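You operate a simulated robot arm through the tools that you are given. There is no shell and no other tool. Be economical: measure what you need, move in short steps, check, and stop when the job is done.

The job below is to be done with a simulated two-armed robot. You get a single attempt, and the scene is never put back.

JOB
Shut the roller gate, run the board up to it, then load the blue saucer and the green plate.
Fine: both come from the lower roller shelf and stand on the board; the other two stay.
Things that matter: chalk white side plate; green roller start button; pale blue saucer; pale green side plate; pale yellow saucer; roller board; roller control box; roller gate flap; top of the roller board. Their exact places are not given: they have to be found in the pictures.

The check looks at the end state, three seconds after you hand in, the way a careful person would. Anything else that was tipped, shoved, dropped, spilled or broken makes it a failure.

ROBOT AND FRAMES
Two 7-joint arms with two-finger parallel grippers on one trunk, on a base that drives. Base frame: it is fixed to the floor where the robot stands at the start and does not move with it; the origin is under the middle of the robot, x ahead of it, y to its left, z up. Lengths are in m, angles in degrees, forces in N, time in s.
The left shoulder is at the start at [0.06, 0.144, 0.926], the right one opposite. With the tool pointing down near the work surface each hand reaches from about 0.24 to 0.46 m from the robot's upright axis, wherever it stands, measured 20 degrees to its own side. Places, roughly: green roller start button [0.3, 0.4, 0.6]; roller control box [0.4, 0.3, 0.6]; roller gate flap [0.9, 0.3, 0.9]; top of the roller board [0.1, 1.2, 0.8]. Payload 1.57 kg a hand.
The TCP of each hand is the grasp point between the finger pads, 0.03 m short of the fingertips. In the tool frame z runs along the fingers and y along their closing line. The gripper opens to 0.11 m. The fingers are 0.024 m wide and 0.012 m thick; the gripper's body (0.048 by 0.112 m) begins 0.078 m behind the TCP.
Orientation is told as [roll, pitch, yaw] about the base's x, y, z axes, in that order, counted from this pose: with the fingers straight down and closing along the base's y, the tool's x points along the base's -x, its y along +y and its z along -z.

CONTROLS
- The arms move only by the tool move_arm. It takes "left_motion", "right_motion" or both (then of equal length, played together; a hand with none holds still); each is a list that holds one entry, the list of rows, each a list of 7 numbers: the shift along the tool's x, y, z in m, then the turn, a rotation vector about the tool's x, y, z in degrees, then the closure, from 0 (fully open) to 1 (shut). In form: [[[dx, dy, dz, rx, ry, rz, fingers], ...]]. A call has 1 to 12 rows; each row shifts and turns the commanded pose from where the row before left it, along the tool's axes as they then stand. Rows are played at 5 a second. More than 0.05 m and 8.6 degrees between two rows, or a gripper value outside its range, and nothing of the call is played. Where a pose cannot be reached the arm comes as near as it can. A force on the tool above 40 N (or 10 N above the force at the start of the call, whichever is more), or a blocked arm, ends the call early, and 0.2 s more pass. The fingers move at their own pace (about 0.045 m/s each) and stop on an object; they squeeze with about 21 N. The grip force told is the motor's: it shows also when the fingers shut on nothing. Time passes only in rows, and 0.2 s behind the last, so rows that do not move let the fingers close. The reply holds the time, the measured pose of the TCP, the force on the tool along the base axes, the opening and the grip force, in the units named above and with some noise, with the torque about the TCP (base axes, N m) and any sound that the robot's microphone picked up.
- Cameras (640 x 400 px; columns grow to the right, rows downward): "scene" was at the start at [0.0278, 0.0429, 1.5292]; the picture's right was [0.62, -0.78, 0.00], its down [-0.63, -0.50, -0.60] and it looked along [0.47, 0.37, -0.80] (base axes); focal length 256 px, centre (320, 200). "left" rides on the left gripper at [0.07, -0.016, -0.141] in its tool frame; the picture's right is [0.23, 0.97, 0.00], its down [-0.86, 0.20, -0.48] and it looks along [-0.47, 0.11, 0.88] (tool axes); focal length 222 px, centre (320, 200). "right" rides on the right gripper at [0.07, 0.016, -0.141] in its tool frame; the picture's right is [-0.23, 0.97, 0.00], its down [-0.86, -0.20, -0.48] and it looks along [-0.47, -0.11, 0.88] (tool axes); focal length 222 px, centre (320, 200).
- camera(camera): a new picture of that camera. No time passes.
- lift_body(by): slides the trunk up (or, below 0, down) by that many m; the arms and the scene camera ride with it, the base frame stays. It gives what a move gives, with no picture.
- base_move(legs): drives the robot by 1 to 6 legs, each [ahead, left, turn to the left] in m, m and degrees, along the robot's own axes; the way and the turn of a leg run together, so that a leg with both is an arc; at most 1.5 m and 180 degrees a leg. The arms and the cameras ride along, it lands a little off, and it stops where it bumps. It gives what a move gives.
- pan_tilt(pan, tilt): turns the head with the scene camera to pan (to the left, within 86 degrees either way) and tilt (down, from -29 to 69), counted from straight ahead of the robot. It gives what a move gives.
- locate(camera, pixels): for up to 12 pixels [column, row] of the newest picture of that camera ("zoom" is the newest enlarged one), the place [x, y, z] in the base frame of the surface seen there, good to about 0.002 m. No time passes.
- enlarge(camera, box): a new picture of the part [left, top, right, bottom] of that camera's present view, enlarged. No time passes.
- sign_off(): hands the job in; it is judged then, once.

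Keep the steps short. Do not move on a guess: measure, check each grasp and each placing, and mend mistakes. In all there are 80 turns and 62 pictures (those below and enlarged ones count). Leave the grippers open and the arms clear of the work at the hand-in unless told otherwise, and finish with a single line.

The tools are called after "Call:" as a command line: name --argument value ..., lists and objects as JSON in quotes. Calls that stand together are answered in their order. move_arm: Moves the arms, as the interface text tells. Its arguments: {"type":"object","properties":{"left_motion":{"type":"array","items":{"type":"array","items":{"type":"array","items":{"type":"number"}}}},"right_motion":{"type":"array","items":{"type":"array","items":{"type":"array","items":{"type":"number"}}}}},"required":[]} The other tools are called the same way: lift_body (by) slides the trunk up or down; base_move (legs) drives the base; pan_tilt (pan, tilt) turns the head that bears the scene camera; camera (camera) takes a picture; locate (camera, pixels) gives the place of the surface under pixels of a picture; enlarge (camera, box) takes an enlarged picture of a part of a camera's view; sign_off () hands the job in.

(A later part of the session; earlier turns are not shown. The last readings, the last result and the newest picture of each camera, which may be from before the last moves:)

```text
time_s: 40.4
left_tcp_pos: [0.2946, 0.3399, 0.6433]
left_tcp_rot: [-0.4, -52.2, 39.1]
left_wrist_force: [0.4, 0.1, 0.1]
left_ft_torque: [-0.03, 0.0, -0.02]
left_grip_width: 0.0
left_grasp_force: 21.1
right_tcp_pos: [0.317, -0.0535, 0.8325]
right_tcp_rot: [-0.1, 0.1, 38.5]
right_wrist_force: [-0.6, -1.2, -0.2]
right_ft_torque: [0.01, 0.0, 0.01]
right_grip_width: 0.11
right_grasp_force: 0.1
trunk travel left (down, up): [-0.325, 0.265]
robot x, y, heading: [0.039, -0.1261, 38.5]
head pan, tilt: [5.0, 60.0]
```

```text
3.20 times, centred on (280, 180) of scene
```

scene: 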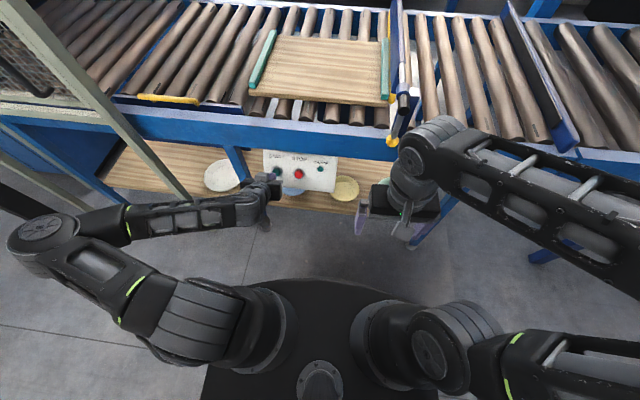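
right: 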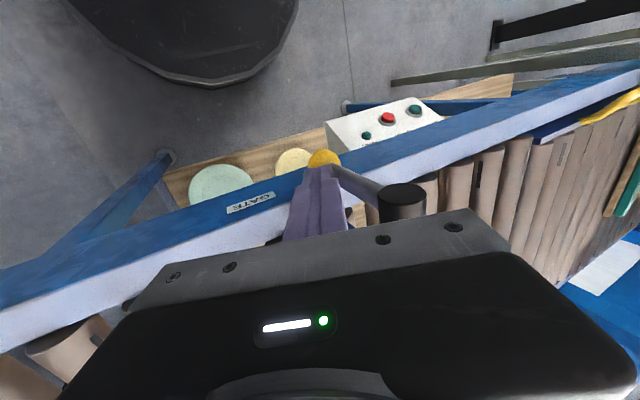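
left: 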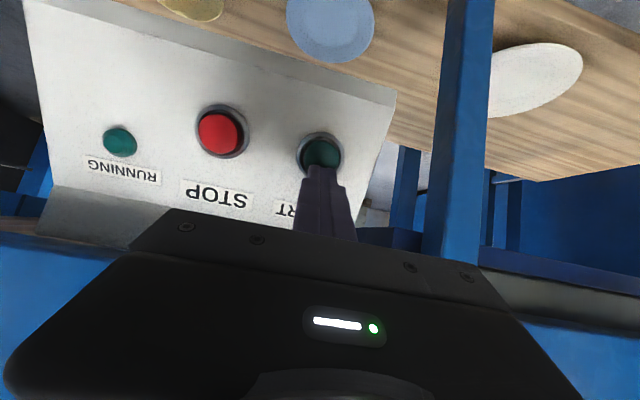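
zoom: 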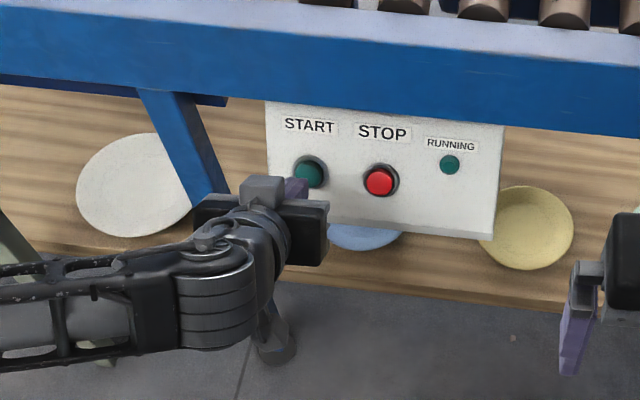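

Board: z 0.817, between strips s −0.12…0.235, n 0.63…0.91. The green plate's front rim is about at the shelf edge (z≈0.316), the blue saucer is under the box. Green first with the right hand: I drive 0.17 right, slightly back, then lower the trunk.

Call:
base_move --legs '[[-0.03, 0, 0], [0, -0.17, 0]]'

Call:
lift_body --by -0.25

Call:
camera --camera "right"

Call:
camera --camera "scene"

```text
time_s: 42.3
left_tcp_pos: [0.3784, 0.1873, 0.6432]
left_tcp_rot: [-0.5, -52.3, 39.1]
left_wrist_force: [0.5, -0.7, 0.6]
left_ft_torque: [-0.01, 0.02, 0.02]
left_grip_width: 0.0
left_grasp_force: 21.5
right_tcp_pos: [0.3995, -0.2065, 0.8304]
right_tcp_rot: [-0.2, 0.1, 38.4]
right_wrist_force: [0.3, 0.0, 0.1]
right_ft_torque: [-0.01, 0.0, -0.02]
right_grip_width: 0.1099
right_grasp_force: 0.0
trunk travel left (down, up): [-0.325, 0.265]
robot x, y, heading: [0.1195, -0.2813, 38.8]
head pan, tilt: [5.0, 60.0]
```

```text
time_s: 44.9
left_tcp_pos: [0.3777, 0.1876, 0.3933]
left_tcp_rot: [-0.5, -52.2, 39.2]
left_wrist_force: [0.3, -0.2, 0.6]
left_ft_torque: [0.0, 0.01, 0.02]
left_grip_width: 0.0
left_grasp_force: 20.7
right_tcp_pos: [0.4004, -0.2053, 0.5812]
right_tcp_rot: [-0.2, 0.1, 38.4]
right_wrist_force: [0.6, 0.4, -0.2]
right_ft_torque: [0.02, 0.01, 0.0]
right_grip_width: 0.1101
right_grasp_force: 0.0
trunk travel left (down, up): [-0.075, 0.515]
robot x, y, heading: [0.1202, -0.2782, 38.7]
head pan, tilt: [5.0, 60.0]
```

```text
31 pictures are left
```

right: 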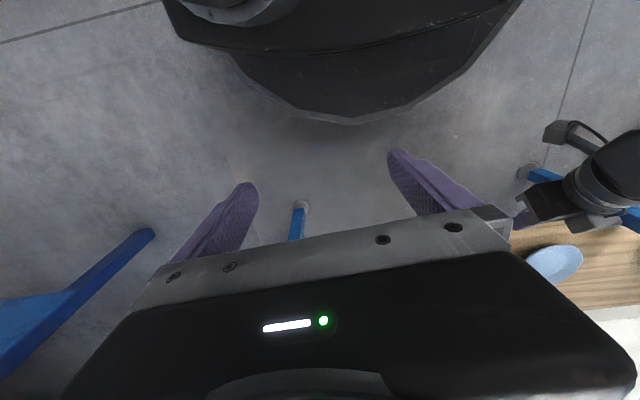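

```text
30 pictures are left
```

scene: 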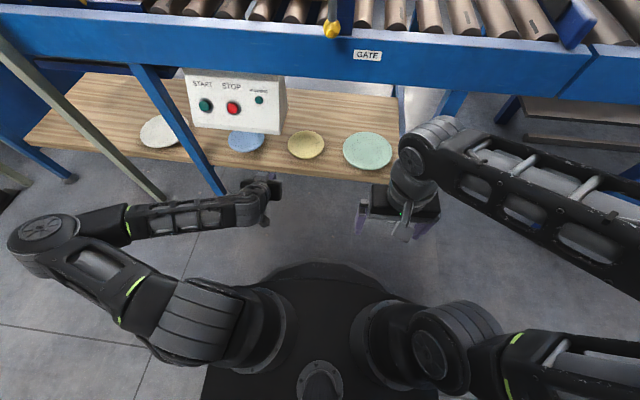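

Now all four items are visible from the lower head. I zoom on the blue saucer and green plate and measure their rims.

Call:
enlarge --camera "scene" --box '[210, 100, 410, 200]'

Call:
locate --camera "zoom" --pixels '[[500, 160], [498, 215], [422, 158], [575, 155], [498, 112], [110, 130], [112, 163], [62, 130], [170, 125], [498, 230], [112, 172], [498, 205]]'

```text
3.20 times, centred on (310, 150) of scene
```

zoom: 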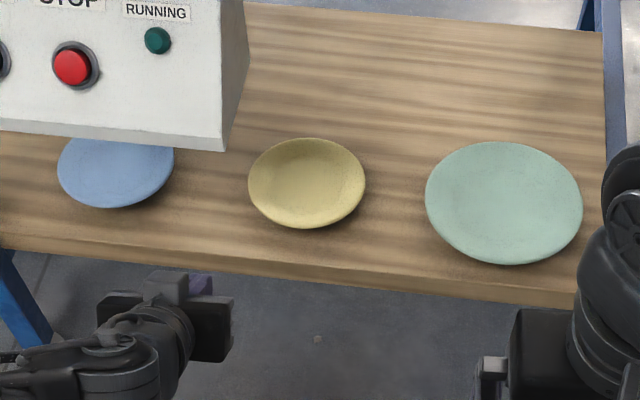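

```text
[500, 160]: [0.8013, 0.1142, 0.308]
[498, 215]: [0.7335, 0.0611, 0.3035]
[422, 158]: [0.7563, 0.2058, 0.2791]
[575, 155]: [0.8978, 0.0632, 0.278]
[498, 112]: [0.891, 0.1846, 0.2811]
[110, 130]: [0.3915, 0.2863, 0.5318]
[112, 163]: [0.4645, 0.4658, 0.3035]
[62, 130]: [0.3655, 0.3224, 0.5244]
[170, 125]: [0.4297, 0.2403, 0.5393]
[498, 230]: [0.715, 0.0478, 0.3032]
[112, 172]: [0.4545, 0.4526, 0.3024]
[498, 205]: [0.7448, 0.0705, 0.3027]
```

Call:
locate --camera "zoom" --pixels '[[428, 195], [580, 200], [505, 261], [500, 145], [505, 270], [116, 205], [60, 170], [172, 160], [116, 212], [118, 252], [505, 288], [116, 195]]'

```text
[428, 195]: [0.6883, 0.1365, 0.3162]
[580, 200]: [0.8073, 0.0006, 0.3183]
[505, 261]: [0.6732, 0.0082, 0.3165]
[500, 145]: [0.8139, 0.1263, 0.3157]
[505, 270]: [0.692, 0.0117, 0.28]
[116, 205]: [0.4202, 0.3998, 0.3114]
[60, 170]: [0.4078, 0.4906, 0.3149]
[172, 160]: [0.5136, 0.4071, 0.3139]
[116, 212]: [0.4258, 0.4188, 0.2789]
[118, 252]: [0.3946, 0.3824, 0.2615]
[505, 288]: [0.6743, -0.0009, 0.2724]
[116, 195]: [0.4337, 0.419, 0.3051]
```

Green: centre (n 0.623, s 0.413), radius 0.09, rim z≈0.317; shelf top z 0.28, its edge n≈0.527, so there is space under the rim. Blue: radius ≈0.068, centre (n≈0.645, s≈−0.06). I'll pinch the front rim with a near-horizontal hand. First I move the right hand ahead, then pitch it.

Call:
move_arm --right_motion '[[[-0.047, 0, 0, 0, 0, 0, 0.5], [-0.047, 0, 0, 0, 0, 0, 0.5], [-0.047, 0, 0, 0, 0, 0, 0.5], [-0.047, 0, 0, 0, 0, 0, 0.5], [-0.047, 0, 0, 0, 0, 0, 0.5], [0, 0, 0, 0, -8.4, 0, 0.5], [0, 0, 0, 0, -8.4, 0, 0.5], [0, 0, 0, 0, -8.4, 0, 0.5], [0, 0, 0, 0, -8.4, 0, 0.5], [0, 0, 0, 0, -8.4, 0, 0.5]]]'

Call:
move_arm --right_motion '[[[0, 0, 0, 0, -8.4, 0, 0.5], [0, 0, 0, 0, -8.4, 0, 0.5], [0, 0, 0, 0, -8.4, 0, 0.5], [0, 0, 0, 0, -7.8, 0, 0.5], [0, 0, 0, 0, 0, 0, 0.5]]]'

```text
time_s: 47.0
left_tcp_pos: [0.3756, 0.1868, 0.3927]
left_tcp_rot: [-0.5, -52.1, 39.1]
left_wrist_force: [-0.3, -0.4, 0.9]
left_ft_torque: [-0.01, 0.04, -0.01]
left_grip_width: 0.0
left_grasp_force: 21.0
right_tcp_pos: [0.5829, -0.0595, 0.5807]
right_tcp_rot: [-0.2, -42.0, 38.6]
right_wrist_force: [-0.1, 0.8, -0.2]
right_ft_torque: [0.02, -0.01, 0.02]
right_grip_width: 0.055
right_grasp_force: 0.0
trunk travel left (down, up): [-0.075, 0.515]
robot x, y, heading: [0.1179, -0.2788, 38.6]
head pan, tilt: [5.0, 60.0]
```

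```text
time_s: 48.2
left_tcp_pos: [0.3768, 0.1866, 0.3935]
left_tcp_rot: [-0.5, -52.2, 39.1]
left_wrist_force: [0.0, 0.2, -0.7]
left_ft_torque: [0.02, 0.02, 0.0]
left_grip_width: 0.0
left_grasp_force: 20.8
right_tcp_pos: [0.6013, -0.0299, 0.5865]
right_tcp_rot: [-0.7, -74.9, 39.1]
right_wrist_force: [0.1, 0.0, -0.3]
right_ft_torque: [0.02, 0.0, -0.01]
right_grip_width: 0.0549
right_grasp_force: 0.1
right hand out of reach, approached as far as the arm can: row 3, 4
trunk travel left (down, up): [-0.075, 0.515]
robot x, y, heading: [0.1179, -0.2784, 38.6]
head pan, tilt: [5.0, 60.0]
```

Pitch -75 is reached. Now I roll 90° about the finger axis so that the fingers close vertically.

Call:
move_arm --right_motion '[[[0, 0, 0.02, 0, 0, 0, 0.5], [0, 0, 0, 0, 0, 8.2, 0.5], [0, 0, 0, 0, 0, 8.2, 0.5], [0, 0, 0, 0, 0, 8.2, 0.5], [0, 0, 0, 0, 0, 8.2, 0.5], [0, 0, 0, 0, 0, 8.2, 0.5], [0, 0, 0, 0, 0, 8.2, 0.5], [0, 0, 0, 0, 0, 8.2, 0.5], [0, 0, 0, 0, 0, 8.2, 0.5], [0, 0, 0, 0, 0, 8.2, 0.5], [0, 0, 0, 0, 0, 8.2, 0.5], [0, 0, 0, 0, 0, 8.0, 0.5]]]'

Call:
camera --camera "right"

```text
time_s: 50.9
left_tcp_pos: [0.3765, 0.1884, 0.3936]
left_tcp_rot: [-0.5, -52.2, 39.2]
left_wrist_force: [0.0, 0.4, 0.0]
left_ft_torque: [0.04, 0.0, 0.01]
left_grip_width: 0.0
left_grasp_force: 21.0
right_tcp_pos: [0.6466, -0.0262, 0.5847]
right_tcp_rot: [75.0, -0.1, -51.3]
right_wrist_force: [-0.8, -0.2, 0.8]
right_ft_torque: [0.0, -0.02, -0.02]
right_grip_width: 0.0551
right_grasp_force: 0.0
right hand out of reach, approached as far as the arm can: row 10, 11, 12
trunk travel left (down, up): [-0.075, 0.515]
robot x, y, heading: [0.1211, -0.2788, 38.7]
head pan, tilt: [5.0, 60.0]
```

```text
28 pictures are left
```

right: 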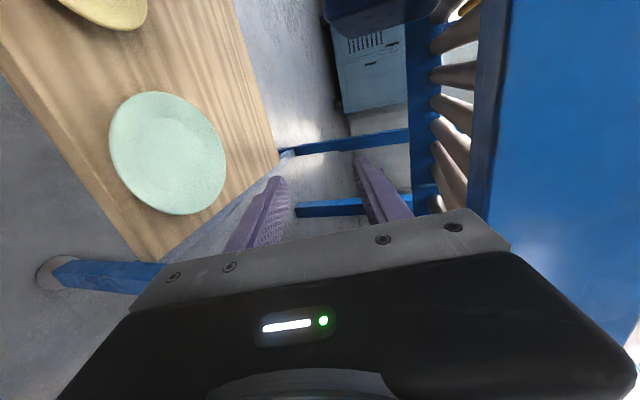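

Hand is oriented right; I back the base 6 cm for reach, then lower the hand in front of the plate's rim.

Call:
base_move --legs '[[-0.06, 0, 0]]'

Call:
move_arm --right_motion '[[[0.0018, -0.0359, 0.024, 0, 0, 0, 0.6], [0.0018, -0.0359, 0.024, 0, 0, 0, 0.7], [0.0018, -0.0359, 0.024, 0, 0, 0, 0.75], [0.0018, -0.0359, 0.024, 0, 0, 0, 0.75], [0.0018, -0.0359, 0.024, 0, 0, 0, 0.75], [0.0018, -0.0357, 0.0237, 0, 0, 0, 0.75], [0, 0, 0, 0, 0, 0, 0.75]]]'

Call:
camera --camera "right"

```text
time_s: 51.8
left_tcp_pos: [0.3314, 0.1496, 0.3934]
left_tcp_rot: [-0.5, -52.3, 39.2]
left_wrist_force: [-0.9, 0.1, -0.4]
left_ft_torque: [0.01, -0.02, -0.01]
left_grip_width: 0.0
left_grasp_force: 20.7
right_tcp_pos: [0.601, -0.0644, 0.5842]
right_tcp_rot: [74.9, -0.3, -51.2]
right_wrist_force: [0.1, 0.2, 0.1]
right_ft_torque: [0.02, -0.03, -0.04]
right_grip_width: 0.0548
right_grasp_force: 0.0
trunk travel left (down, up): [-0.075, 0.515]
robot x, y, heading: [0.0765, -0.3191, 38.7]
head pan, tilt: [5.0, 60.0]
```

```text
time_s: 53.4
left_tcp_pos: [0.3302, 0.1499, 0.3937]
left_tcp_rot: [-0.5, -52.2, 39.2]
left_wrist_force: [0.9, 0.4, 0.3]
left_ft_torque: [0.0, 0.0, 0.01]
left_grip_width: 0.0
left_grasp_force: 20.5
right_tcp_pos: [0.7031, -0.0091, 0.5379]
right_tcp_rot: [72.9, -0.3, -50.9]
right_wrist_force: [0.7, 0.6, 0.0]
right_ft_torque: [-0.03, 0.01, 0.0]
right_grip_width: 0.0276
right_grasp_force: 0.1
right hand out of reach, approached as far as the arm can: row 1, 2, 3, 4, 5, 6
trunk travel left (down, up): [-0.075, 0.515]
robot x, y, heading: [0.072, -0.3166, 38.7]
head pan, tilt: [5.0, 60.0]
```

```text
27 pictures are left
```

right: 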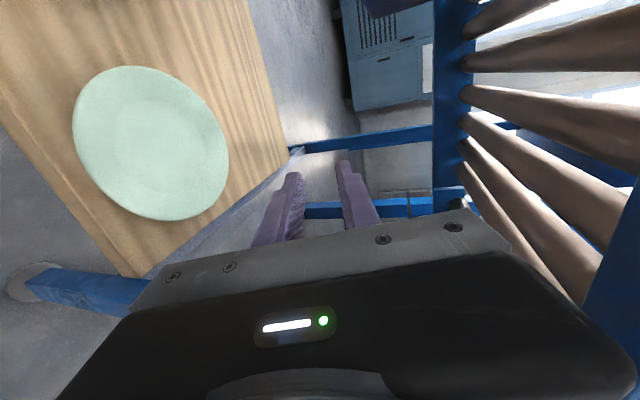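

The arm is too folded there to go lower: it needs the shoulder higher. I back the base 0.1 (hand clear of the rail) and raise the trunk 0.25, then see where the hand settles.

Call:
base_move --legs '[[-0.1, 0, 0]]'

Call:
lift_body --by 0.25

Call:
move_arm --right_motion '[[[0, 0, 0, 0, 0, 0, 0.75], [0, 0, 0, 0, 0, 0, 0.75]]]'

```text
time_s: 54.6
left_tcp_pos: [0.2515, 0.0862, 0.3937]
left_tcp_rot: [-0.5, -52.2, 39.2]
left_wrist_force: [-0.5, 0.2, -0.4]
left_ft_torque: [-0.03, 0.01, 0.01]
left_grip_width: 0.0
left_grasp_force: 21.5
right_tcp_pos: [0.623, -0.0727, 0.5371]
right_tcp_rot: [73.2, -0.3, -51.0]
right_wrist_force: [0.0, 0.0, 0.0]
right_ft_torque: [-0.03, 0.03, -0.01]
right_grip_width: 0.0274
right_grasp_force: 0.0
trunk travel left (down, up): [-0.075, 0.515]
robot x, y, heading: [-0.0057, -0.3802, 38.7]
head pan, tilt: [5.0, 60.0]
```

```text
time_s: 57.2
left_tcp_pos: [0.2518, 0.0864, 0.6432]
left_tcp_rot: [-0.5, -52.1, 39.1]
left_wrist_force: [-0.2, 0.7, 0.2]
left_ft_torque: [0.01, -0.03, -0.01]
left_grip_width: 0.0
left_grasp_force: 20.8
right_tcp_pos: [0.6224, -0.0731, 0.7868]
right_tcp_rot: [73.0, -0.3, -50.9]
right_wrist_force: [0.0, 0.0, 0.4]
right_ft_torque: [-0.02, 0.0, 0.0]
right_grip_width: 0.0276
right_grasp_force: 0.1
trunk travel left (down, up): [-0.325, 0.265]
robot x, y, heading: [-0.0088, -0.3799, 38.6]
head pan, tilt: [5.0, 60.0]
```

```text
time_s: 57.8
left_tcp_pos: [0.2514, 0.0874, 0.6436]
left_tcp_rot: [-0.5, -52.1, 39.1]
left_wrist_force: [0.0, 0.2, -1.0]
left_ft_torque: [0.02, -0.02, 0.0]
left_grip_width: 0.0001
left_grasp_force: 21.3
right_tcp_pos: [0.6229, -0.0719, 0.7879]
right_tcp_rot: [73.1, -0.2, -51.0]
right_wrist_force: [-0.4, -0.7, -0.7]
right_ft_torque: [0.02, -0.02, 0.0]
right_grip_width: 0.0273
right_grasp_force: 0.0
trunk travel left (down, up): [-0.325, 0.265]
robot x, y, heading: [-0.0032, -0.3767, 38.8]
head pan, tilt: [5.0, 60.0]
```

Call:
move_arm --right_motion '[[[0, -0.032, 0.0086, 0, 0, 0, 0.75], [0, -0.032, 0.0086, 0, 0, 0, 0.75], [0, -0.032, 0.0086, 0, 0, 0, 0.75]]]'

```text
time_s: 58.6
left_tcp_pos: [0.2519, 0.0866, 0.644]
left_tcp_rot: [-0.6, -52.2, 39.0]
left_wrist_force: [-0.4, 0.4, 0.4]
left_ft_torque: [-0.03, 0.0, 0.01]
left_grip_width: 0.0
left_grasp_force: 21.0
right_tcp_pos: [0.6417, -0.071, 0.7633]
right_tcp_rot: [71.4, -0.3, -50.8]
right_wrist_force: [-0.5, -0.2, -0.5]
right_ft_torque: [-0.03, 0.01, 0.01]
right_grip_width: 0.0274
right_grasp_force: 0.2
right hand out of reach, approached as far as the arm can: row 1, 2, 3
trunk travel left (down, up): [-0.325, 0.265]
robot x, y, heading: [-0.0048, -0.3814, 38.6]
head pan, tilt: [5.0, 60.0]
```

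Pure forward pointing limits how low the wrist goes. I test a yaw of ~40° inward (more natural for the right arm), after backing 8 cm for safety.

Call:
base_move --legs '[[-0.08, 0, 0]]'

Call:
move_arm --right_motion '[[[0, 0, 0, 0, 8.4, 0, 0.75], [0, 0, 0, 0, 8.4, 0, 0.75], [0, 0, 0, 0, 8.4, 0, 0.75], [0, 0, 0, 0, 8.4, 0, 0.75], [0, 0, 0, 0, 8.4, 0, 0.75], [0, 0, 0, 0, 0, 0, 0.75]]]'

Call:
camera --camera "scene"

```text
time_s: 59.6
left_tcp_pos: [0.1888, 0.0377, 0.6432]
left_tcp_rot: [-0.5, -52.2, 39.1]
left_wrist_force: [-0.1, 0.0, 0.1]
left_ft_torque: [0.0, -0.01, 0.03]
left_grip_width: 0.0
left_grasp_force: 20.8
right_tcp_pos: [0.5806, -0.1211, 0.7647]
right_tcp_rot: [71.4, -0.3, -50.7]
right_wrist_force: [-0.6, 0.0, 0.3]
right_ft_torque: [-0.01, 0.0, -0.02]
right_grip_width: 0.0277
right_grasp_force: 0.1
trunk travel left (down, up): [-0.325, 0.265]
robot x, y, heading: [-0.0666, -0.4298, 38.7]
head pan, tilt: [5.0, 60.0]
```

```text
time_s: 61.0
left_tcp_pos: [0.1891, 0.0374, 0.6438]
left_tcp_rot: [-0.6, -52.2, 39.2]
left_wrist_force: [-0.5, 0.9, -0.3]
left_ft_torque: [-0.01, -0.02, -0.02]
left_grip_width: 0.0
left_grasp_force: 21.1
right_tcp_pos: [0.5797, -0.1196, 0.7656]
right_tcp_rot: [75.9, 12.1, -10.3]
right_wrist_force: [-0.8, 0.0, 0.7]
right_ft_torque: [-0.02, -0.05, -0.01]
right_grip_width: 0.0275
right_grasp_force: 0.0
trunk travel left (down, up): [-0.325, 0.265]
robot x, y, heading: [-0.067, -0.4328, 38.6]
head pan, tilt: [5.0, 60.0]
```

```text
26 pictures are left
```

scene: 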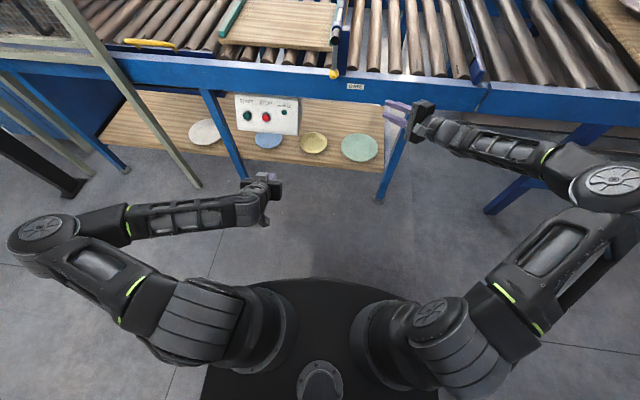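

That orientation is comfortable. I level the closing line (roll −12.5°) and test lowering 0.2.

Call:
move_arm --right_motion '[[[0, 0, 0, 0, 0, -6.25, 0.75], [0, 0, 0, 0, 0, -6.25, 0.75], [0, -0.039, 0.0095, 0, 0, 0, 0.75], [0, -0.039, 0.0095, 0, 0, 0, 0.75], [0, -0.039, 0.0095, 0, 0, 0, 0.75], [0, -0.039, 0.0095, 0, 0, 0, 0.75], [0, -0.039, 0.0095, 0, 0, 0, 0.75]]]'

```text
time_s: 62.6
left_tcp_pos: [0.1888, 0.0366, 0.6431]
left_tcp_rot: [-0.6, -52.2, 39.1]
left_wrist_force: [0.4, 0.9, 0.2]
left_ft_torque: [0.02, 0.0, 0.0]
left_grip_width: 0.0
left_grasp_force: 20.8
right_tcp_pos: [0.5825, -0.1211, 0.5649]
right_tcp_rot: [76.2, -0.1, -7.2]
right_wrist_force: [-0.1, 1.1, 0.1]
right_ft_torque: [-0.04, 0.01, 0.02]
right_grip_width: 0.0276
right_grasp_force: 0.1
trunk travel left (down, up): [-0.325, 0.265]
robot x, y, heading: [-0.0697, -0.4327, 38.7]
head pan, tilt: [5.0, 60.0]
```

Works well. But approaching at 44° left would put the body by the shelf leg, so I'll turn the robot 30° right instead. First I straighten and retract the left hand so it clears the control box.

Call:
move_arm --left_motion '[[[0, 0, 0, 0, 8.5, 0, 1], [0, 0, 0, 0, 8.5, 0, 1], [0, 0, 0, 0, 8.5, 0, 1], [0, 0, 0, 0, 8.5, 0, 1], [0, 0, 0, 0, 8.5, 0, 1], [0, 0, 0, 0, 8.5, 0, 1], [0.045, 0.019, 0, 0, 0, 0, 1], [0.045, 0.019, 0, 0, 0, 0, 1], [0.045, 0.019, 0, 0, 0, 0, 1], [0.045, 0.019, 0, 0, 0, 0, 1], [0.045, 0.019, 0, 0, 0, 0, 1]]]'

Call:
base_move --legs '[[0, 0, -30]]'

```text
time_s: 65.0
left_tcp_pos: [-0.0337, -0.004, 0.6366]
left_tcp_rot: [-0.4, -1.1, 38.8]
left_wrist_force: [-0.1, -0.8, -0.2]
left_ft_torque: [0.0, 0.0, 0.0]
left_grip_width: 0.0
left_grasp_force: 20.6
left hand out of reach, approached as far as the arm can: row 11
right_tcp_pos: [0.5806, -0.1202, 0.5643]
right_tcp_rot: [76.2, -0.1, -7.2]
right_wrist_force: [-0.1, 0.5, 0.6]
right_ft_torque: [0.0, 0.0, 0.02]
right_grip_width: 0.0276
right_grasp_force: 0.1
trunk travel left (down, up): [-0.325, 0.265]
robot x, y, heading: [-0.0693, -0.4257, 38.6]
head pan, tilt: [5.0, 60.0]
```

```text
time_s: 66.9
left_tcp_pos: [0.1749, -0.0784, 0.6367]
left_tcp_rot: [-0.4, -1.2, 8.7]
left_wrist_force: [0.4, -0.5, -0.9]
left_ft_torque: [-0.01, -0.01, 0.02]
left_grip_width: 0.0001
left_grasp_force: 21.2
right_tcp_pos: [0.6474, -0.4882, 0.5643]
right_tcp_rot: [76.2, 0.0, -37.3]
right_wrist_force: [0.9, -0.5, -0.4]
right_ft_torque: [-0.03, -0.02, -0.01]
right_grip_width: 0.0278
right_grasp_force: 0.3
trunk travel left (down, up): [-0.325, 0.265]
robot x, y, heading: [-0.0685, -0.431, 8.6]
head pan, tilt: [5.0, 60.0]
```

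I drive left 0.415 and ahead 0.057 to bring the right hand in front of the green plate, then lower the trunk.

Call:
base_move --legs '[[0, 0.415, 0], [0.057, 0, 0]]'

Call:
lift_body --by -0.2

Call:
camera --camera "scene"

Call:
camera --camera "right"

```text
time_s: 70.0
left_tcp_pos: [0.1704, 0.3399, 0.6371]
left_tcp_rot: [-0.4, -1.1, 8.6]
left_wrist_force: [-1.0, -0.1, -0.5]
left_ft_torque: [0.06, 0.0, -0.03]
left_grip_width: 0.0002
left_grasp_force: 20.8
right_tcp_pos: [0.6431, -0.0716, 0.5636]
right_tcp_rot: [76.1, 0.0, -37.4]
right_wrist_force: [-0.1, -0.1, -0.2]
right_ft_torque: [0.0, 0.02, 0.01]
right_grip_width: 0.0277
right_grasp_force: 0.0
trunk travel left (down, up): [-0.325, 0.265]
robot x, y, heading: [-0.0703, -0.0137, 8.4]
head pan, tilt: [5.0, 60.0]
```

```text
time_s: 72.2
left_tcp_pos: [0.1702, 0.3404, 0.4375]
left_tcp_rot: [-0.4, -1.1, 8.6]
left_wrist_force: [0.2, 0.3, -0.4]
left_ft_torque: [-0.01, -0.02, -0.01]
left_grip_width: 0.0003
left_grasp_force: 21.2
right_tcp_pos: [0.6425, -0.0709, 0.3637]
right_tcp_rot: [76.1, 0.0, -37.4]
right_wrist_force: [-0.1, 0.0, 0.2]
right_ft_torque: [-0.01, 0.02, 0.01]
right_grip_width: 0.0277
right_grasp_force: 0.0
trunk travel left (down, up): [-0.125, 0.465]
robot x, y, heading: [-0.0742, -0.0106, 8.5]
head pan, tilt: [5.0, 60.0]
```

```text
25 pictures are left
```

scene: 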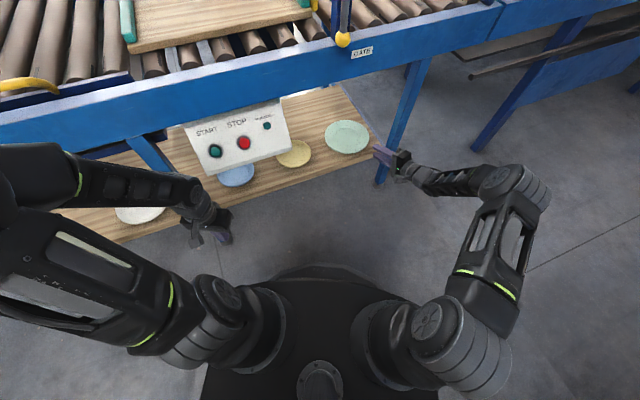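

```text
24 pictures are left
```

right: 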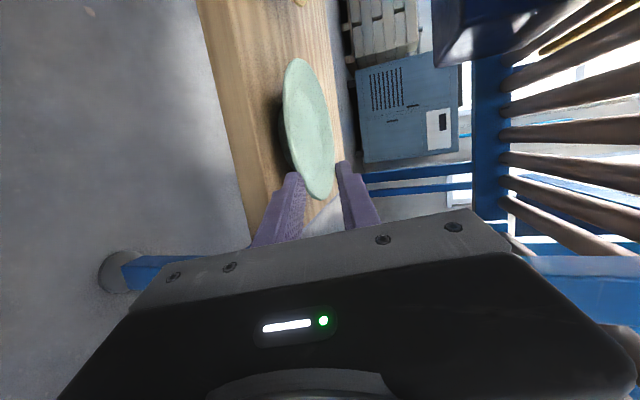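

Nicely aligned with the plate. I lower to rim height (z 0.319) and stop with tips just short of the rim to check.

Call:
move_arm --right_motion '[[[0.001, -0.0219, 0.0054, 0, 0, 0, 0.75], [0.001, -0.0218, 0.0054, 0, 0, 0, 0.75], [0, 0.0054, 0.0218, 0, 0, 0, 0.75], [0, 0.0054, 0.0218, 0, 0, 0, 0.75], [0, 0, 0, 0, 0, 0, 0.75]]]'

Call:
enlarge --camera "right" --box '[200, 60, 460, 240]'

```text
time_s: 73.4
left_tcp_pos: [0.1689, 0.3387, 0.4386]
left_tcp_rot: [-0.4, -1.0, 8.5]
left_wrist_force: [-0.8, 0.3, -0.2]
left_ft_torque: [0.03, 0.01, 0.02]
left_grip_width: 0.0001
left_grasp_force: 21.3
right_tcp_pos: [0.6685, -0.033, 0.3188]
right_tcp_rot: [76.2, 0.1, -37.4]
right_wrist_force: [0.2, 0.0, 0.4]
right_ft_torque: [0.01, 0.01, 0.02]
right_grip_width: 0.0276
right_grasp_force: 0.1
trunk travel left (down, up): [-0.125, 0.465]
robot x, y, heading: [-0.0736, -0.011, 8.5]
head pan, tilt: [5.0, 60.0]
```

```text
2.22 times, centred on (330, 150) of right
```

zoom: 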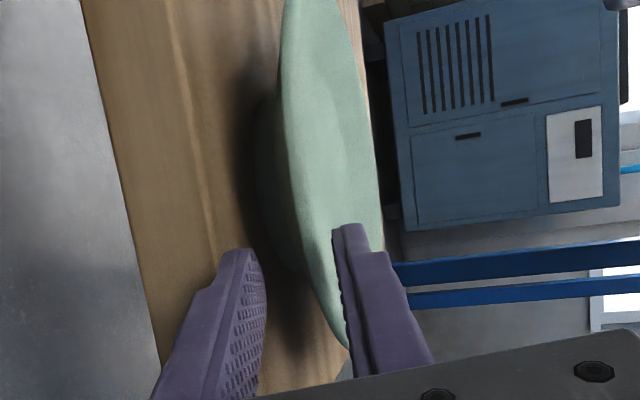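

The rim runs between the two fingers. I advance 2.8 cm and watch the force, then close.

Call:
move_arm --right_motion '[[[0, 0.0023, 0.0091, 0, 0, 0, 0.75], [0, 0.0023, 0.0091, 0, 0, 0, 0.75], [0, 0.0023, 0.0091, 0, 0, 0, 0.75], [0, 0, 0, 0, 0, 0, 0.75]]]'

Call:
enlarge --camera "right" --box '[200, 60, 460, 240]'

```text
time_s: 74.4
left_tcp_pos: [0.1703, 0.3405, 0.4378]
left_tcp_rot: [-0.4, -1.1, 8.6]
left_wrist_force: [-0.3, 0.5, -0.2]
left_ft_torque: [0.02, -0.01, -0.01]
left_grip_width: 0.0
left_grasp_force: 20.8
right_tcp_pos: [0.6854, -0.0101, 0.3191]
right_tcp_rot: [76.2, -0.1, -37.4]
right_wrist_force: [-0.1, 0.1, -0.6]
right_ft_torque: [0.0, 0.02, 0.01]
right_grip_width: 0.0277
right_grasp_force: 0.1
trunk travel left (down, up): [-0.125, 0.465]
robot x, y, heading: [-0.0705, -0.0113, 8.3]
head pan, tilt: [5.0, 60.0]
```

```text
2.22 times, centred on (330, 150) of right
```

zoom: 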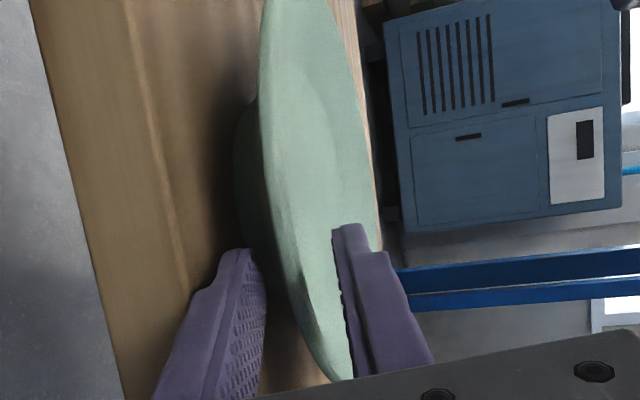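

No contact yet. I narrow slightly, lower 4 mm to centre on the rim, and close.

Call:
move_arm --right_motion '[[[0, 0, 0, 0, 0, 0, 0.85], [0, -0.0039, 0.001, 0, 0, 0, 0.85], [0, 0, 0, 0, 0, 0, 1], [0, 0, 0, 0, 0, 0, 1], [0, 0, 0, 0, 0, 0, 1], [0, 0, 0, 0, 0, 0, 1]]]'

Call:
enlarge --camera "right" --box '[200, 60, 460, 240]'

```text
time_s: 75.8
left_tcp_pos: [0.1707, 0.3398, 0.4371]
left_tcp_rot: [-0.3, -1.1, 8.4]
left_wrist_force: [-0.6, -0.1, -0.3]
left_ft_torque: [0.01, 0.0, 0.0]
left_grip_width: 0.0
left_grasp_force: 21.2
right_tcp_pos: [0.6843, -0.0116, 0.3144]
right_tcp_rot: [76.0, 0.1, -37.3]
right_wrist_force: [-0.6, 0.0, -3.1]
right_ft_torque: [-0.25, 0.12, 0.03]
right_grip_width: 0.0083
right_grasp_force: 20.8
trunk travel left (down, up): [-0.125, 0.465]
robot x, y, heading: [-0.0734, -0.0104, 8.6]
head pan, tilt: [5.0, 60.0]
```

```text
2.22 times, centred on (330, 150) of right
```

zoom: 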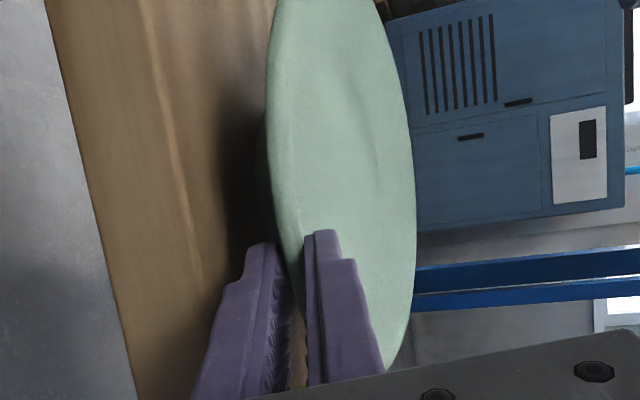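

Gripped (width 8 mm). I lift 3 cm and look.

Call:
move_arm --right_motion '[[[0, 0.0097, -0.0024, 0, 0, 0, 1], [0, 0.0097, -0.0024, 0, 0, 0, 1], [0, 0.0097, -0.0024, 0, 0, 0, 1], [0, 0, 0, 0, 0, 0, 1]]]'

Call:
enlarge --camera "scene" --box '[200, 60, 480, 235]'

Call:
camera --camera "right"

```text
time_s: 76.8
left_tcp_pos: [0.1697, 0.3398, 0.438]
left_tcp_rot: [-0.4, -1.1, 8.5]
left_wrist_force: [0.2, -0.6, -1.3]
left_ft_torque: [0.0, -0.02, 0.01]
left_grip_width: 0.0001
left_grasp_force: 20.8
right_tcp_pos: [0.6848, -0.0118, 0.3439]
right_tcp_rot: [76.0, 0.0, -37.4]
right_wrist_force: [-0.3, -0.5, -4.1]
right_ft_torque: [-0.32, 0.22, 0.04]
right_grip_width: 0.0086
right_grasp_force: 21.2
trunk travel left (down, up): [-0.125, 0.465]
robot x, y, heading: [-0.0724, -0.0121, 8.4]
head pan, tilt: [5.0, 60.0]
```

```text
2.29 times, centred on (340, 148) of scene
```

zoom: 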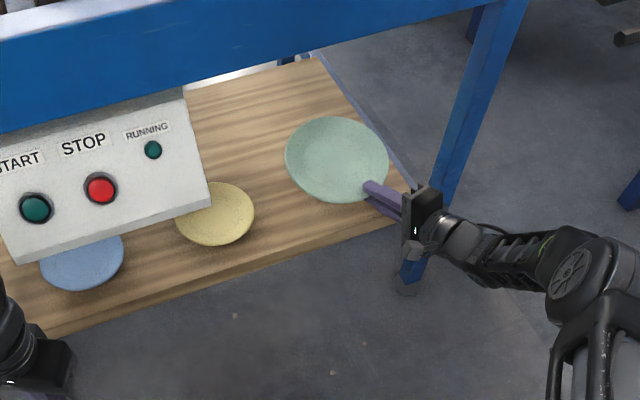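

```text
19 pictures are left
```

right: 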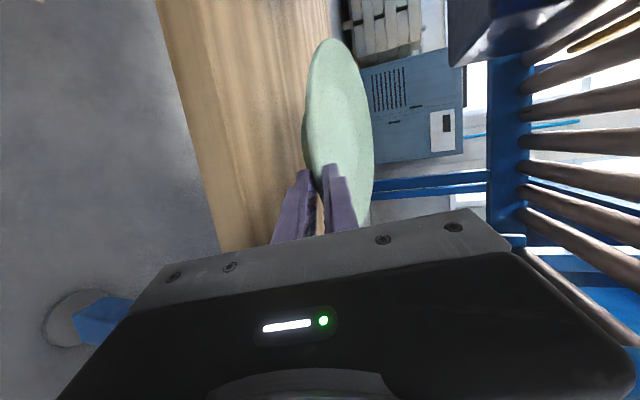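

It's held. I measure the plate's tilt from rim points.

Call:
locate --camera "zoom" --pixels '[[288, 160], [386, 165], [335, 119], [335, 200], [335, 160], [355, 198]]'

```text
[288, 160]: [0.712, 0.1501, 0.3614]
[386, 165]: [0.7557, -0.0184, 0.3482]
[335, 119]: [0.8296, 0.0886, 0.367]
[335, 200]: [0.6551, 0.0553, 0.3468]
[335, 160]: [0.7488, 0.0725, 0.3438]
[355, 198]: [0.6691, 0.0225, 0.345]
```

Tilt is only ~7° (far side up). Before withdrawing I check the leg's position relative to the plate's right side.

Call:
locate --camera "zoom" --pixels '[[445, 170], [455, 130], [470, 90], [415, 270], [460, 180], [480, 40]]'

```text
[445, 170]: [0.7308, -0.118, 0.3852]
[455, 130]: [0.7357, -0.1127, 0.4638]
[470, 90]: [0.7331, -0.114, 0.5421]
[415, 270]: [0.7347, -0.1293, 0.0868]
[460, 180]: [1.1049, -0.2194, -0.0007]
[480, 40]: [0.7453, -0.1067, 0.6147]
```

The leg is at s≥0.535, plate's right edge at 0.50: clear. I drive straight back from the shelf (along −n, slightly left), carrying the plate.

Call:
base_move --legs '[[-0.135, -0.0665, 0], [-0.135, -0.0665, 0]]'

Call:
lift_body --by 0.465

Call:
camera --camera "scene"

```text
time_s: 79.0
left_tcp_pos: [-0.0436, 0.1947, 0.4376]
left_tcp_rot: [-0.4, -1.0, 8.7]
left_wrist_force: [1.2, 0.2, 0.0]
left_ft_torque: [0.03, 0.01, -0.02]
left_grip_width: 0.0001
left_grasp_force: 20.6
right_tcp_pos: [0.4728, -0.159, 0.3398]
right_tcp_rot: [75.6, -0.1, -37.5]
right_wrist_force: [0.5, 0.8, -3.1]
right_ft_torque: [-0.31, 0.23, 0.01]
right_grip_width: 0.0082
right_grasp_force: 21.0
trunk travel left (down, up): [-0.125, 0.465]
robot x, y, heading: [-0.2857, -0.1534, 8.8]
head pan, tilt: [5.0, 60.0]
stopped in leg 2: the robot was blocked; the commanded pose is now the measured one
```

```text
refused: 0.465 is not a number from -0.4 to 0.4
```

```text
18 pictures are left
```

scene: 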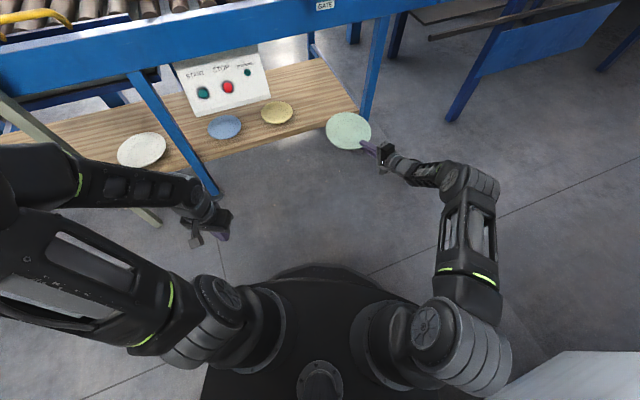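

The base bumped something behind on its last bit, but the plate is out and held. I nudge away from it and lift the trunk.

Call:
base_move --legs '[[0.01, 0.02, 0]]'

Call:
lift_body --by 0.4

Call:
lift_body --by 0.06

Call:
pan_tilt --pan -60 --tilt 55

Call:
camera --camera "scene"

```text
time_s: 79.8
left_tcp_pos: [-0.0356, 0.2162, 0.4376]
left_tcp_rot: [-0.4, -1.0, 8.7]
left_wrist_force: [0.4, 0.5, 0.3]
left_ft_torque: [-0.01, 0.01, 0.04]
left_grip_width: 0.0
left_grasp_force: 21.0
right_tcp_pos: [0.4809, -0.1365, 0.3407]
right_tcp_rot: [75.7, 0.0, -37.5]
right_wrist_force: [-0.5, 0.3, -4.2]
right_ft_torque: [-0.3, 0.24, -0.04]
right_grip_width: 0.0084
right_grasp_force: 20.6
trunk travel left (down, up): [-0.125, 0.465]
robot x, y, heading: [-0.2775, -0.138, 8.7]
head pan, tilt: [5.0, 60.0]
```

```text
time_s: 83.7
left_tcp_pos: [-0.0358, 0.2164, 0.8376]
left_tcp_rot: [-0.4, -1.0, 8.7]
left_wrist_force: [-1.0, 0.9, -0.3]
left_ft_torque: [-0.02, 0.04, -0.02]
left_grip_width: 0.0002
left_grasp_force: 21.0
right_tcp_pos: [0.4813, -0.1374, 0.7413]
right_tcp_rot: [75.7, 0.0, -37.4]
right_wrist_force: [-0.4, -0.1, -2.6]
right_ft_torque: [-0.29, 0.23, 0.0]
right_grip_width: 0.0084
right_grasp_force: 21.1
trunk travel left (down, up): [-0.525, 0.065]
robot x, y, heading: [-0.2777, -0.1353, 8.8]
head pan, tilt: [5.0, 60.0]
```

```text
time_s: 84.7
left_tcp_pos: [-0.036, 0.2154, 0.8987]
left_tcp_rot: [-0.4, -1.0, 8.8]
left_wrist_force: [0.7, 0.4, 0.3]
left_ft_torque: [0.04, -0.02, 0.0]
left_grip_width: 0.0001
left_grasp_force: 21.1
right_tcp_pos: [0.4811, -0.1363, 0.8016]
right_tcp_rot: [75.8, 0.0, -37.5]
right_wrist_force: [0.1, -0.5, -3.8]
right_ft_torque: [-0.35, 0.24, -0.02]
right_grip_width: 0.0083
right_grasp_force: 21.1
trunk travel left (down, up): [-0.585, 0.005]
robot x, y, heading: [-0.2748, -0.134, 8.7]
head pan, tilt: [5.0, 60.0]
```

```text
time_s: 86.0
left_tcp_pos: [-0.0354, 0.2159, 0.8984]
left_tcp_rot: [-0.4, -0.9, 8.7]
left_wrist_force: [-0.5, 0.9, 0.4]
left_ft_torque: [0.01, -0.02, -0.02]
left_grip_width: 0.0002
left_grasp_force: 21.1
right_tcp_pos: [0.4812, -0.1371, 0.8008]
right_tcp_rot: [75.6, 0.1, -37.5]
right_wrist_force: [-0.4, 0.2, -4.2]
right_ft_torque: [-0.28, 0.22, 0.01]
right_grip_width: 0.0084
right_grasp_force: 21.2
trunk travel left (down, up): [-0.585, 0.005]
robot x, y, heading: [-0.2794, -0.1384, 8.6]
head pan, tilt: [-60.0, 55.0]
```

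```text
17 pictures are left
```

scene: 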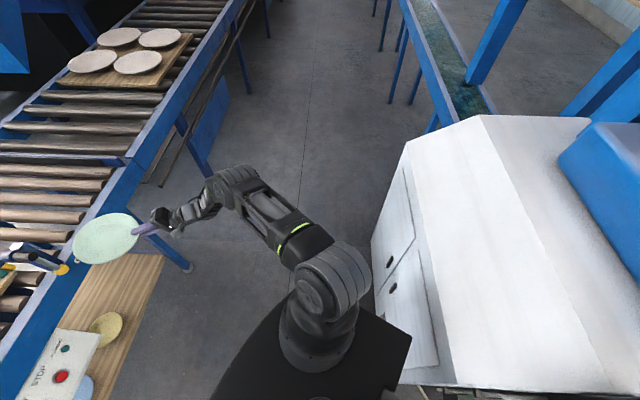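

Behind is a fixed white cabinet, untouched in appearance. I raise the plate with the arm to z≈1.0 so it clears the gate hub before moving left.

Call:
move_arm --right_motion '[[[0, 0.0324, -0.008, 0, 0, 0, 1], [0, 0.0324, -0.008, 0, 0, 0, 1], [0, 0.0324, -0.008, 0, 0, 0, 1], [0, 0.0324, -0.008, 0, 0, 0, 1], [0, 0.0324, -0.008, 0, 0, 0, 1], [0, 0.0324, -0.008, 0, 0, 0, 1], [0, 0, 0, 0, 0, 0, 1]]]'

Call:
pan_tilt --pan 20 --tilt 52

```text
time_s: 87.6
left_tcp_pos: [-0.0347, 0.2167, 0.8983]
left_tcp_rot: [-0.4, -1.0, 8.7]
left_wrist_force: [-0.3, 0.4, 0.0]
left_ft_torque: [0.0, 0.0, 0.0]
left_grip_width: 0.0
left_grasp_force: 21.1
right_tcp_pos: [0.4826, -0.135, 1.0017]
right_tcp_rot: [75.7, 0.0, -37.6]
right_wrist_force: [-0.2, -0.2, -3.5]
right_ft_torque: [-0.31, 0.23, -0.02]
right_grip_width: 0.0085
right_grasp_force: 21.6
trunk travel left (down, up): [-0.585, 0.005]
robot x, y, heading: [-0.2779, -0.1411, 8.6]
head pan, tilt: [-60.0, 55.0]
```

```text
time_s: 89.2
left_tcp_pos: [-0.0365, 0.2164, 0.8976]
left_tcp_rot: [-0.4, -0.9, 8.7]
left_wrist_force: [0.9, 0.2, 0.2]
left_ft_torque: [0.02, 0.03, 0.01]
left_grip_width: 0.0
left_grasp_force: 20.9
right_tcp_pos: [0.4814, -0.1361, 1.0005]
right_tcp_rot: [75.7, 0.0, -37.5]
right_wrist_force: [0.2, -0.2, -3.6]
right_ft_torque: [-0.27, 0.24, 0.0]
right_grip_width: 0.0083
right_grasp_force: 20.7
trunk travel left (down, up): [-0.585, 0.005]
robot x, y, heading: [-0.2806, -0.1343, 8.7]
head pan, tilt: [20.0, 52.0]
```

Plan: set the green plate at the board's left part (centre n 0.765, s −0.025) so my forearm stays clear of the gate. I raise 3 cm more, turn the hand 22° right relative to the robot, level the plate 7°, and shift it 0.1 inboard.

Call:
move_arm --right_motion '[[[0, 0.0291, -0.0072, 0, 0, 0, 1], [0, 0, 0, 0, -7.12, 1.76, 1], [0, 0, 0, 0, -7.12, 1.76, 1], [0, 0, 0, 0, -7.12, 1.76, 1], [0, 0, 0, 3.5, 0, 0, 1], [0, 0, 0, 3.5, 0, 0, 1], [0.033, 0, 0, 0, 0, 0, 1], [0.033, 0, 0, 0, 0, 0, 1], [0.033, 0, 0, 0, 0, 0, 1], [0, 0, 0, 0, 0, 0, 1]]]'

Call:
camera --camera "scene"

```text
time_s: 91.3
left_tcp_pos: [-0.0363, 0.2169, 0.8979]
left_tcp_rot: [-0.3, -1.1, 8.5]
left_wrist_force: [-0.3, -0.3, -1.4]
left_ft_torque: [-0.01, -0.03, -0.05]
left_grip_width: 0.0003
left_grasp_force: 20.5
right_tcp_pos: [0.4325, -0.0523, 1.0299]
right_tcp_rot: [68.8, -0.2, -59.5]
right_wrist_force: [1.1, -0.4, -4.3]
right_ft_torque: [-0.19, 0.32, 0.0]
right_grip_width: 0.0083
right_grasp_force: 21.1
trunk travel left (down, up): [-0.585, 0.005]
robot x, y, heading: [-0.2759, -0.1374, 8.7]
head pan, tilt: [20.0, 52.0]
```

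```text
16 pictures are left
```

scene: 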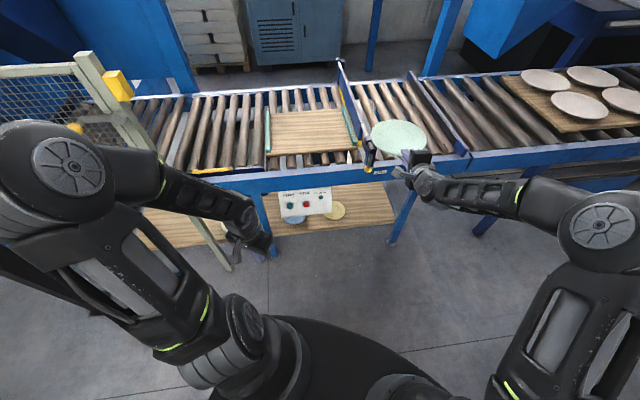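

Good posture. Now I turn the base 22° left, then drive to bring the plate over the board's left part, still high.

Call:
base_move --legs '[[0.03, 0, 0], [0, 0, 22], [0.226, 0.092, 0]]'

Call:
camera --camera "scene"

```text
time_s: 94.7
left_tcp_pos: [-0.0081, 0.4821, 0.8974]
left_tcp_rot: [-0.3, -1.0, 30.9]
left_wrist_force: [0.1, -0.1, -0.5]
left_ft_torque: [-0.05, 0.04, 0.02]
left_grip_width: 0.0001
left_grasp_force: 21.2
right_tcp_pos: [0.5265, 0.4103, 1.0306]
right_tcp_rot: [68.8, -0.2, -37.2]
right_wrist_force: [-0.8, 1.0, -4.6]
right_ft_torque: [-0.28, 0.19, 0.01]
right_grip_width: 0.0082
right_grasp_force: 20.9
trunk travel left (down, up): [-0.585, 0.005]
robot x, y, heading: [-0.0987, 0.0608, 31.0]
head pan, tilt: [20.0, 52.0]
```

```text
15 pictures are left
```

scene: 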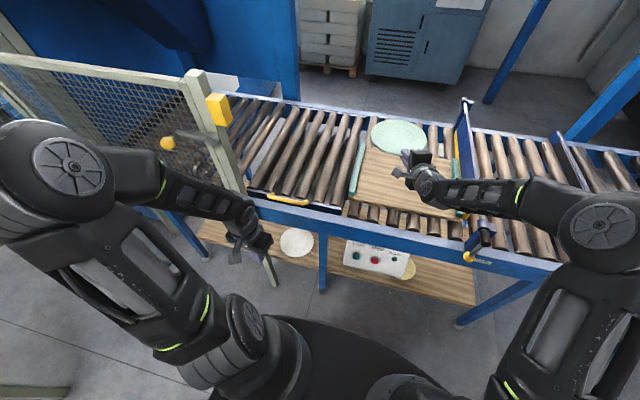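

The plate is over the board. I measure plate rim and forearm points to check clearance to the gate when lowering.

Call:
locate --camera "scene" --pixels '[[372, 136], [424, 138], [398, 121], [395, 151], [470, 193], [500, 197], [530, 200], [560, 210], [480, 240], [361, 175], [456, 178]]'

Call:
enlarge --camera "scene" --box '[330, 90, 580, 280]'

```text
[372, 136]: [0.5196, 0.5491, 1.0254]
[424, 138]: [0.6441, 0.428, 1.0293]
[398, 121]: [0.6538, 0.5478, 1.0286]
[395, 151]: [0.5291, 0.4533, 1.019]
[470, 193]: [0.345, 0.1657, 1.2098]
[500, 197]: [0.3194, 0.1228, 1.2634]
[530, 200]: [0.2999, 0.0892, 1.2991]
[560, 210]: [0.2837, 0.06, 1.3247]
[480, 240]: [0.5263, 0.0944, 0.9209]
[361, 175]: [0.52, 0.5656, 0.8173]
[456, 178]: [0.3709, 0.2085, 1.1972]
```

```text
2.11 times, centred on (455, 185) of scene
```

zoom: 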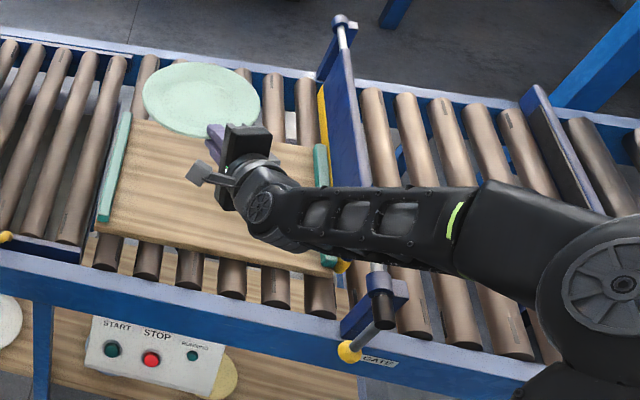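

Forearm is high above the gate, the plate level and centred at n 0.766, s −0.02. I nudge 1 cm right, then lower the trunk 0.15.

Call:
move_arm --right_motion '[[[-0.01, 0, 0, 0, 0, 0, 1], [0, 0, 0, 0, 0, 0, 1]]]'

Call:
lift_body --by -0.15

Call:
enlarge --camera "scene" --box '[330, 30, 580, 220]'

```text
time_s: 95.3
left_tcp_pos: [-0.0084, 0.4814, 0.8991]
left_tcp_rot: [-0.4, -0.9, 30.9]
left_wrist_force: [-0.1, -0.1, 0.0]
left_ft_torque: [-0.03, 0.01, 0.0]
left_grip_width: 0.0001
left_grasp_force: 20.7
right_tcp_pos: [0.5338, 0.4041, 1.03]
right_tcp_rot: [68.6, -0.3, -37.2]
right_wrist_force: [-0.4, -1.4, -2.8]
right_ft_torque: [-0.32, 0.17, -0.02]
right_grip_width: 0.0084
right_grasp_force: 20.3
trunk travel left (down, up): [-0.585, 0.005]
robot x, y, heading: [-0.0997, 0.0614, 30.9]
head pan, tilt: [20.0, 52.0]
```

```text
time_s: 97.1
left_tcp_pos: [-0.0083, 0.4806, 0.7494]
left_tcp_rot: [-0.4, -1.0, 30.9]
left_wrist_force: [-0.1, 0.4, 0.2]
left_ft_torque: [0.0, -0.03, 0.03]
left_grip_width: 0.0001
left_grasp_force: 20.8
right_tcp_pos: [0.5341, 0.4039, 0.8799]
right_tcp_rot: [68.7, -0.2, -37.2]
right_wrist_force: [-0.3, -0.9, -3.1]
right_ft_torque: [-0.32, 0.25, -0.02]
right_grip_width: 0.0083
right_grasp_force: 21.6
trunk travel left (down, up): [-0.435, 0.155]
robot x, y, heading: [-0.0963, 0.0643, 31.0]
head pan, tilt: [20.0, 52.0]
```

```text
2.11 times, centred on (455, 125) of scene
```

zoom: 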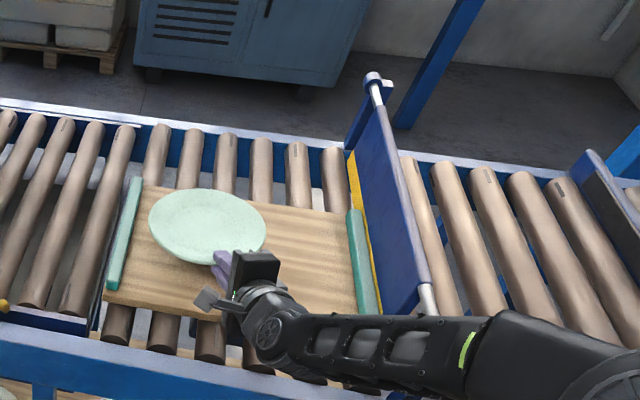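

Plate well within the board. I lower the last ~2 cm in small steps, watching the force.

Call:
move_arm --right_motion '[[[0, -0.0056, 0.0021, 0, 0, 0, 1], [0, -0.0056, 0.0021, 0, 0, 0, 1], [0, -0.0056, 0.0021, 0, 0, 0, 1], [0, 0, 0, 0, 0, 0, 1]]]'

Call:
move_arm --right_motion '[[[0, -0.0028, 0.001, 0, 0, 0, 1], [0, 0, 0, 0, 0, 0, 1]]]'

```text
time_s: 98.1
left_tcp_pos: [-0.0083, 0.4813, 0.7481]
left_tcp_rot: [-0.4, -1.1, 30.9]
left_wrist_force: [0.2, 0.2, 0.7]
left_ft_torque: [0.02, 0.0, -0.01]
left_grip_width: 0.0
left_grasp_force: 20.9
right_tcp_pos: [0.5344, 0.4035, 0.8619]
right_tcp_rot: [68.7, -0.2, -37.2]
right_wrist_force: [-1.0, -0.1, -3.9]
right_ft_torque: [-0.31, 0.24, 0.01]
right_grip_width: 0.0083
right_grasp_force: 20.7
trunk travel left (down, up): [-0.435, 0.155]
robot x, y, heading: [-0.0978, 0.0662, 31.1]
head pan, tilt: [20.0, 52.0]
```

```text
time_s: 98.7
left_tcp_pos: [-0.0085, 0.4817, 0.7486]
left_tcp_rot: [-0.5, -1.1, 30.8]
left_wrist_force: [-0.2, -0.8, -0.1]
left_ft_torque: [-0.02, 0.01, 0.01]
left_grip_width: 0.0002
left_grasp_force: 20.8
right_tcp_pos: [0.5349, 0.4047, 0.8591]
right_tcp_rot: [68.7, -0.2, -37.3]
right_wrist_force: [-0.1, 0.0, -3.0]
right_ft_torque: [-0.32, 0.23, -0.02]
right_grip_width: 0.0086
right_grasp_force: 21.1
trunk travel left (down, up): [-0.435, 0.155]
robot x, y, heading: [-0.1004, 0.0664, 30.8]
head pan, tilt: [20.0, 52.0]
```

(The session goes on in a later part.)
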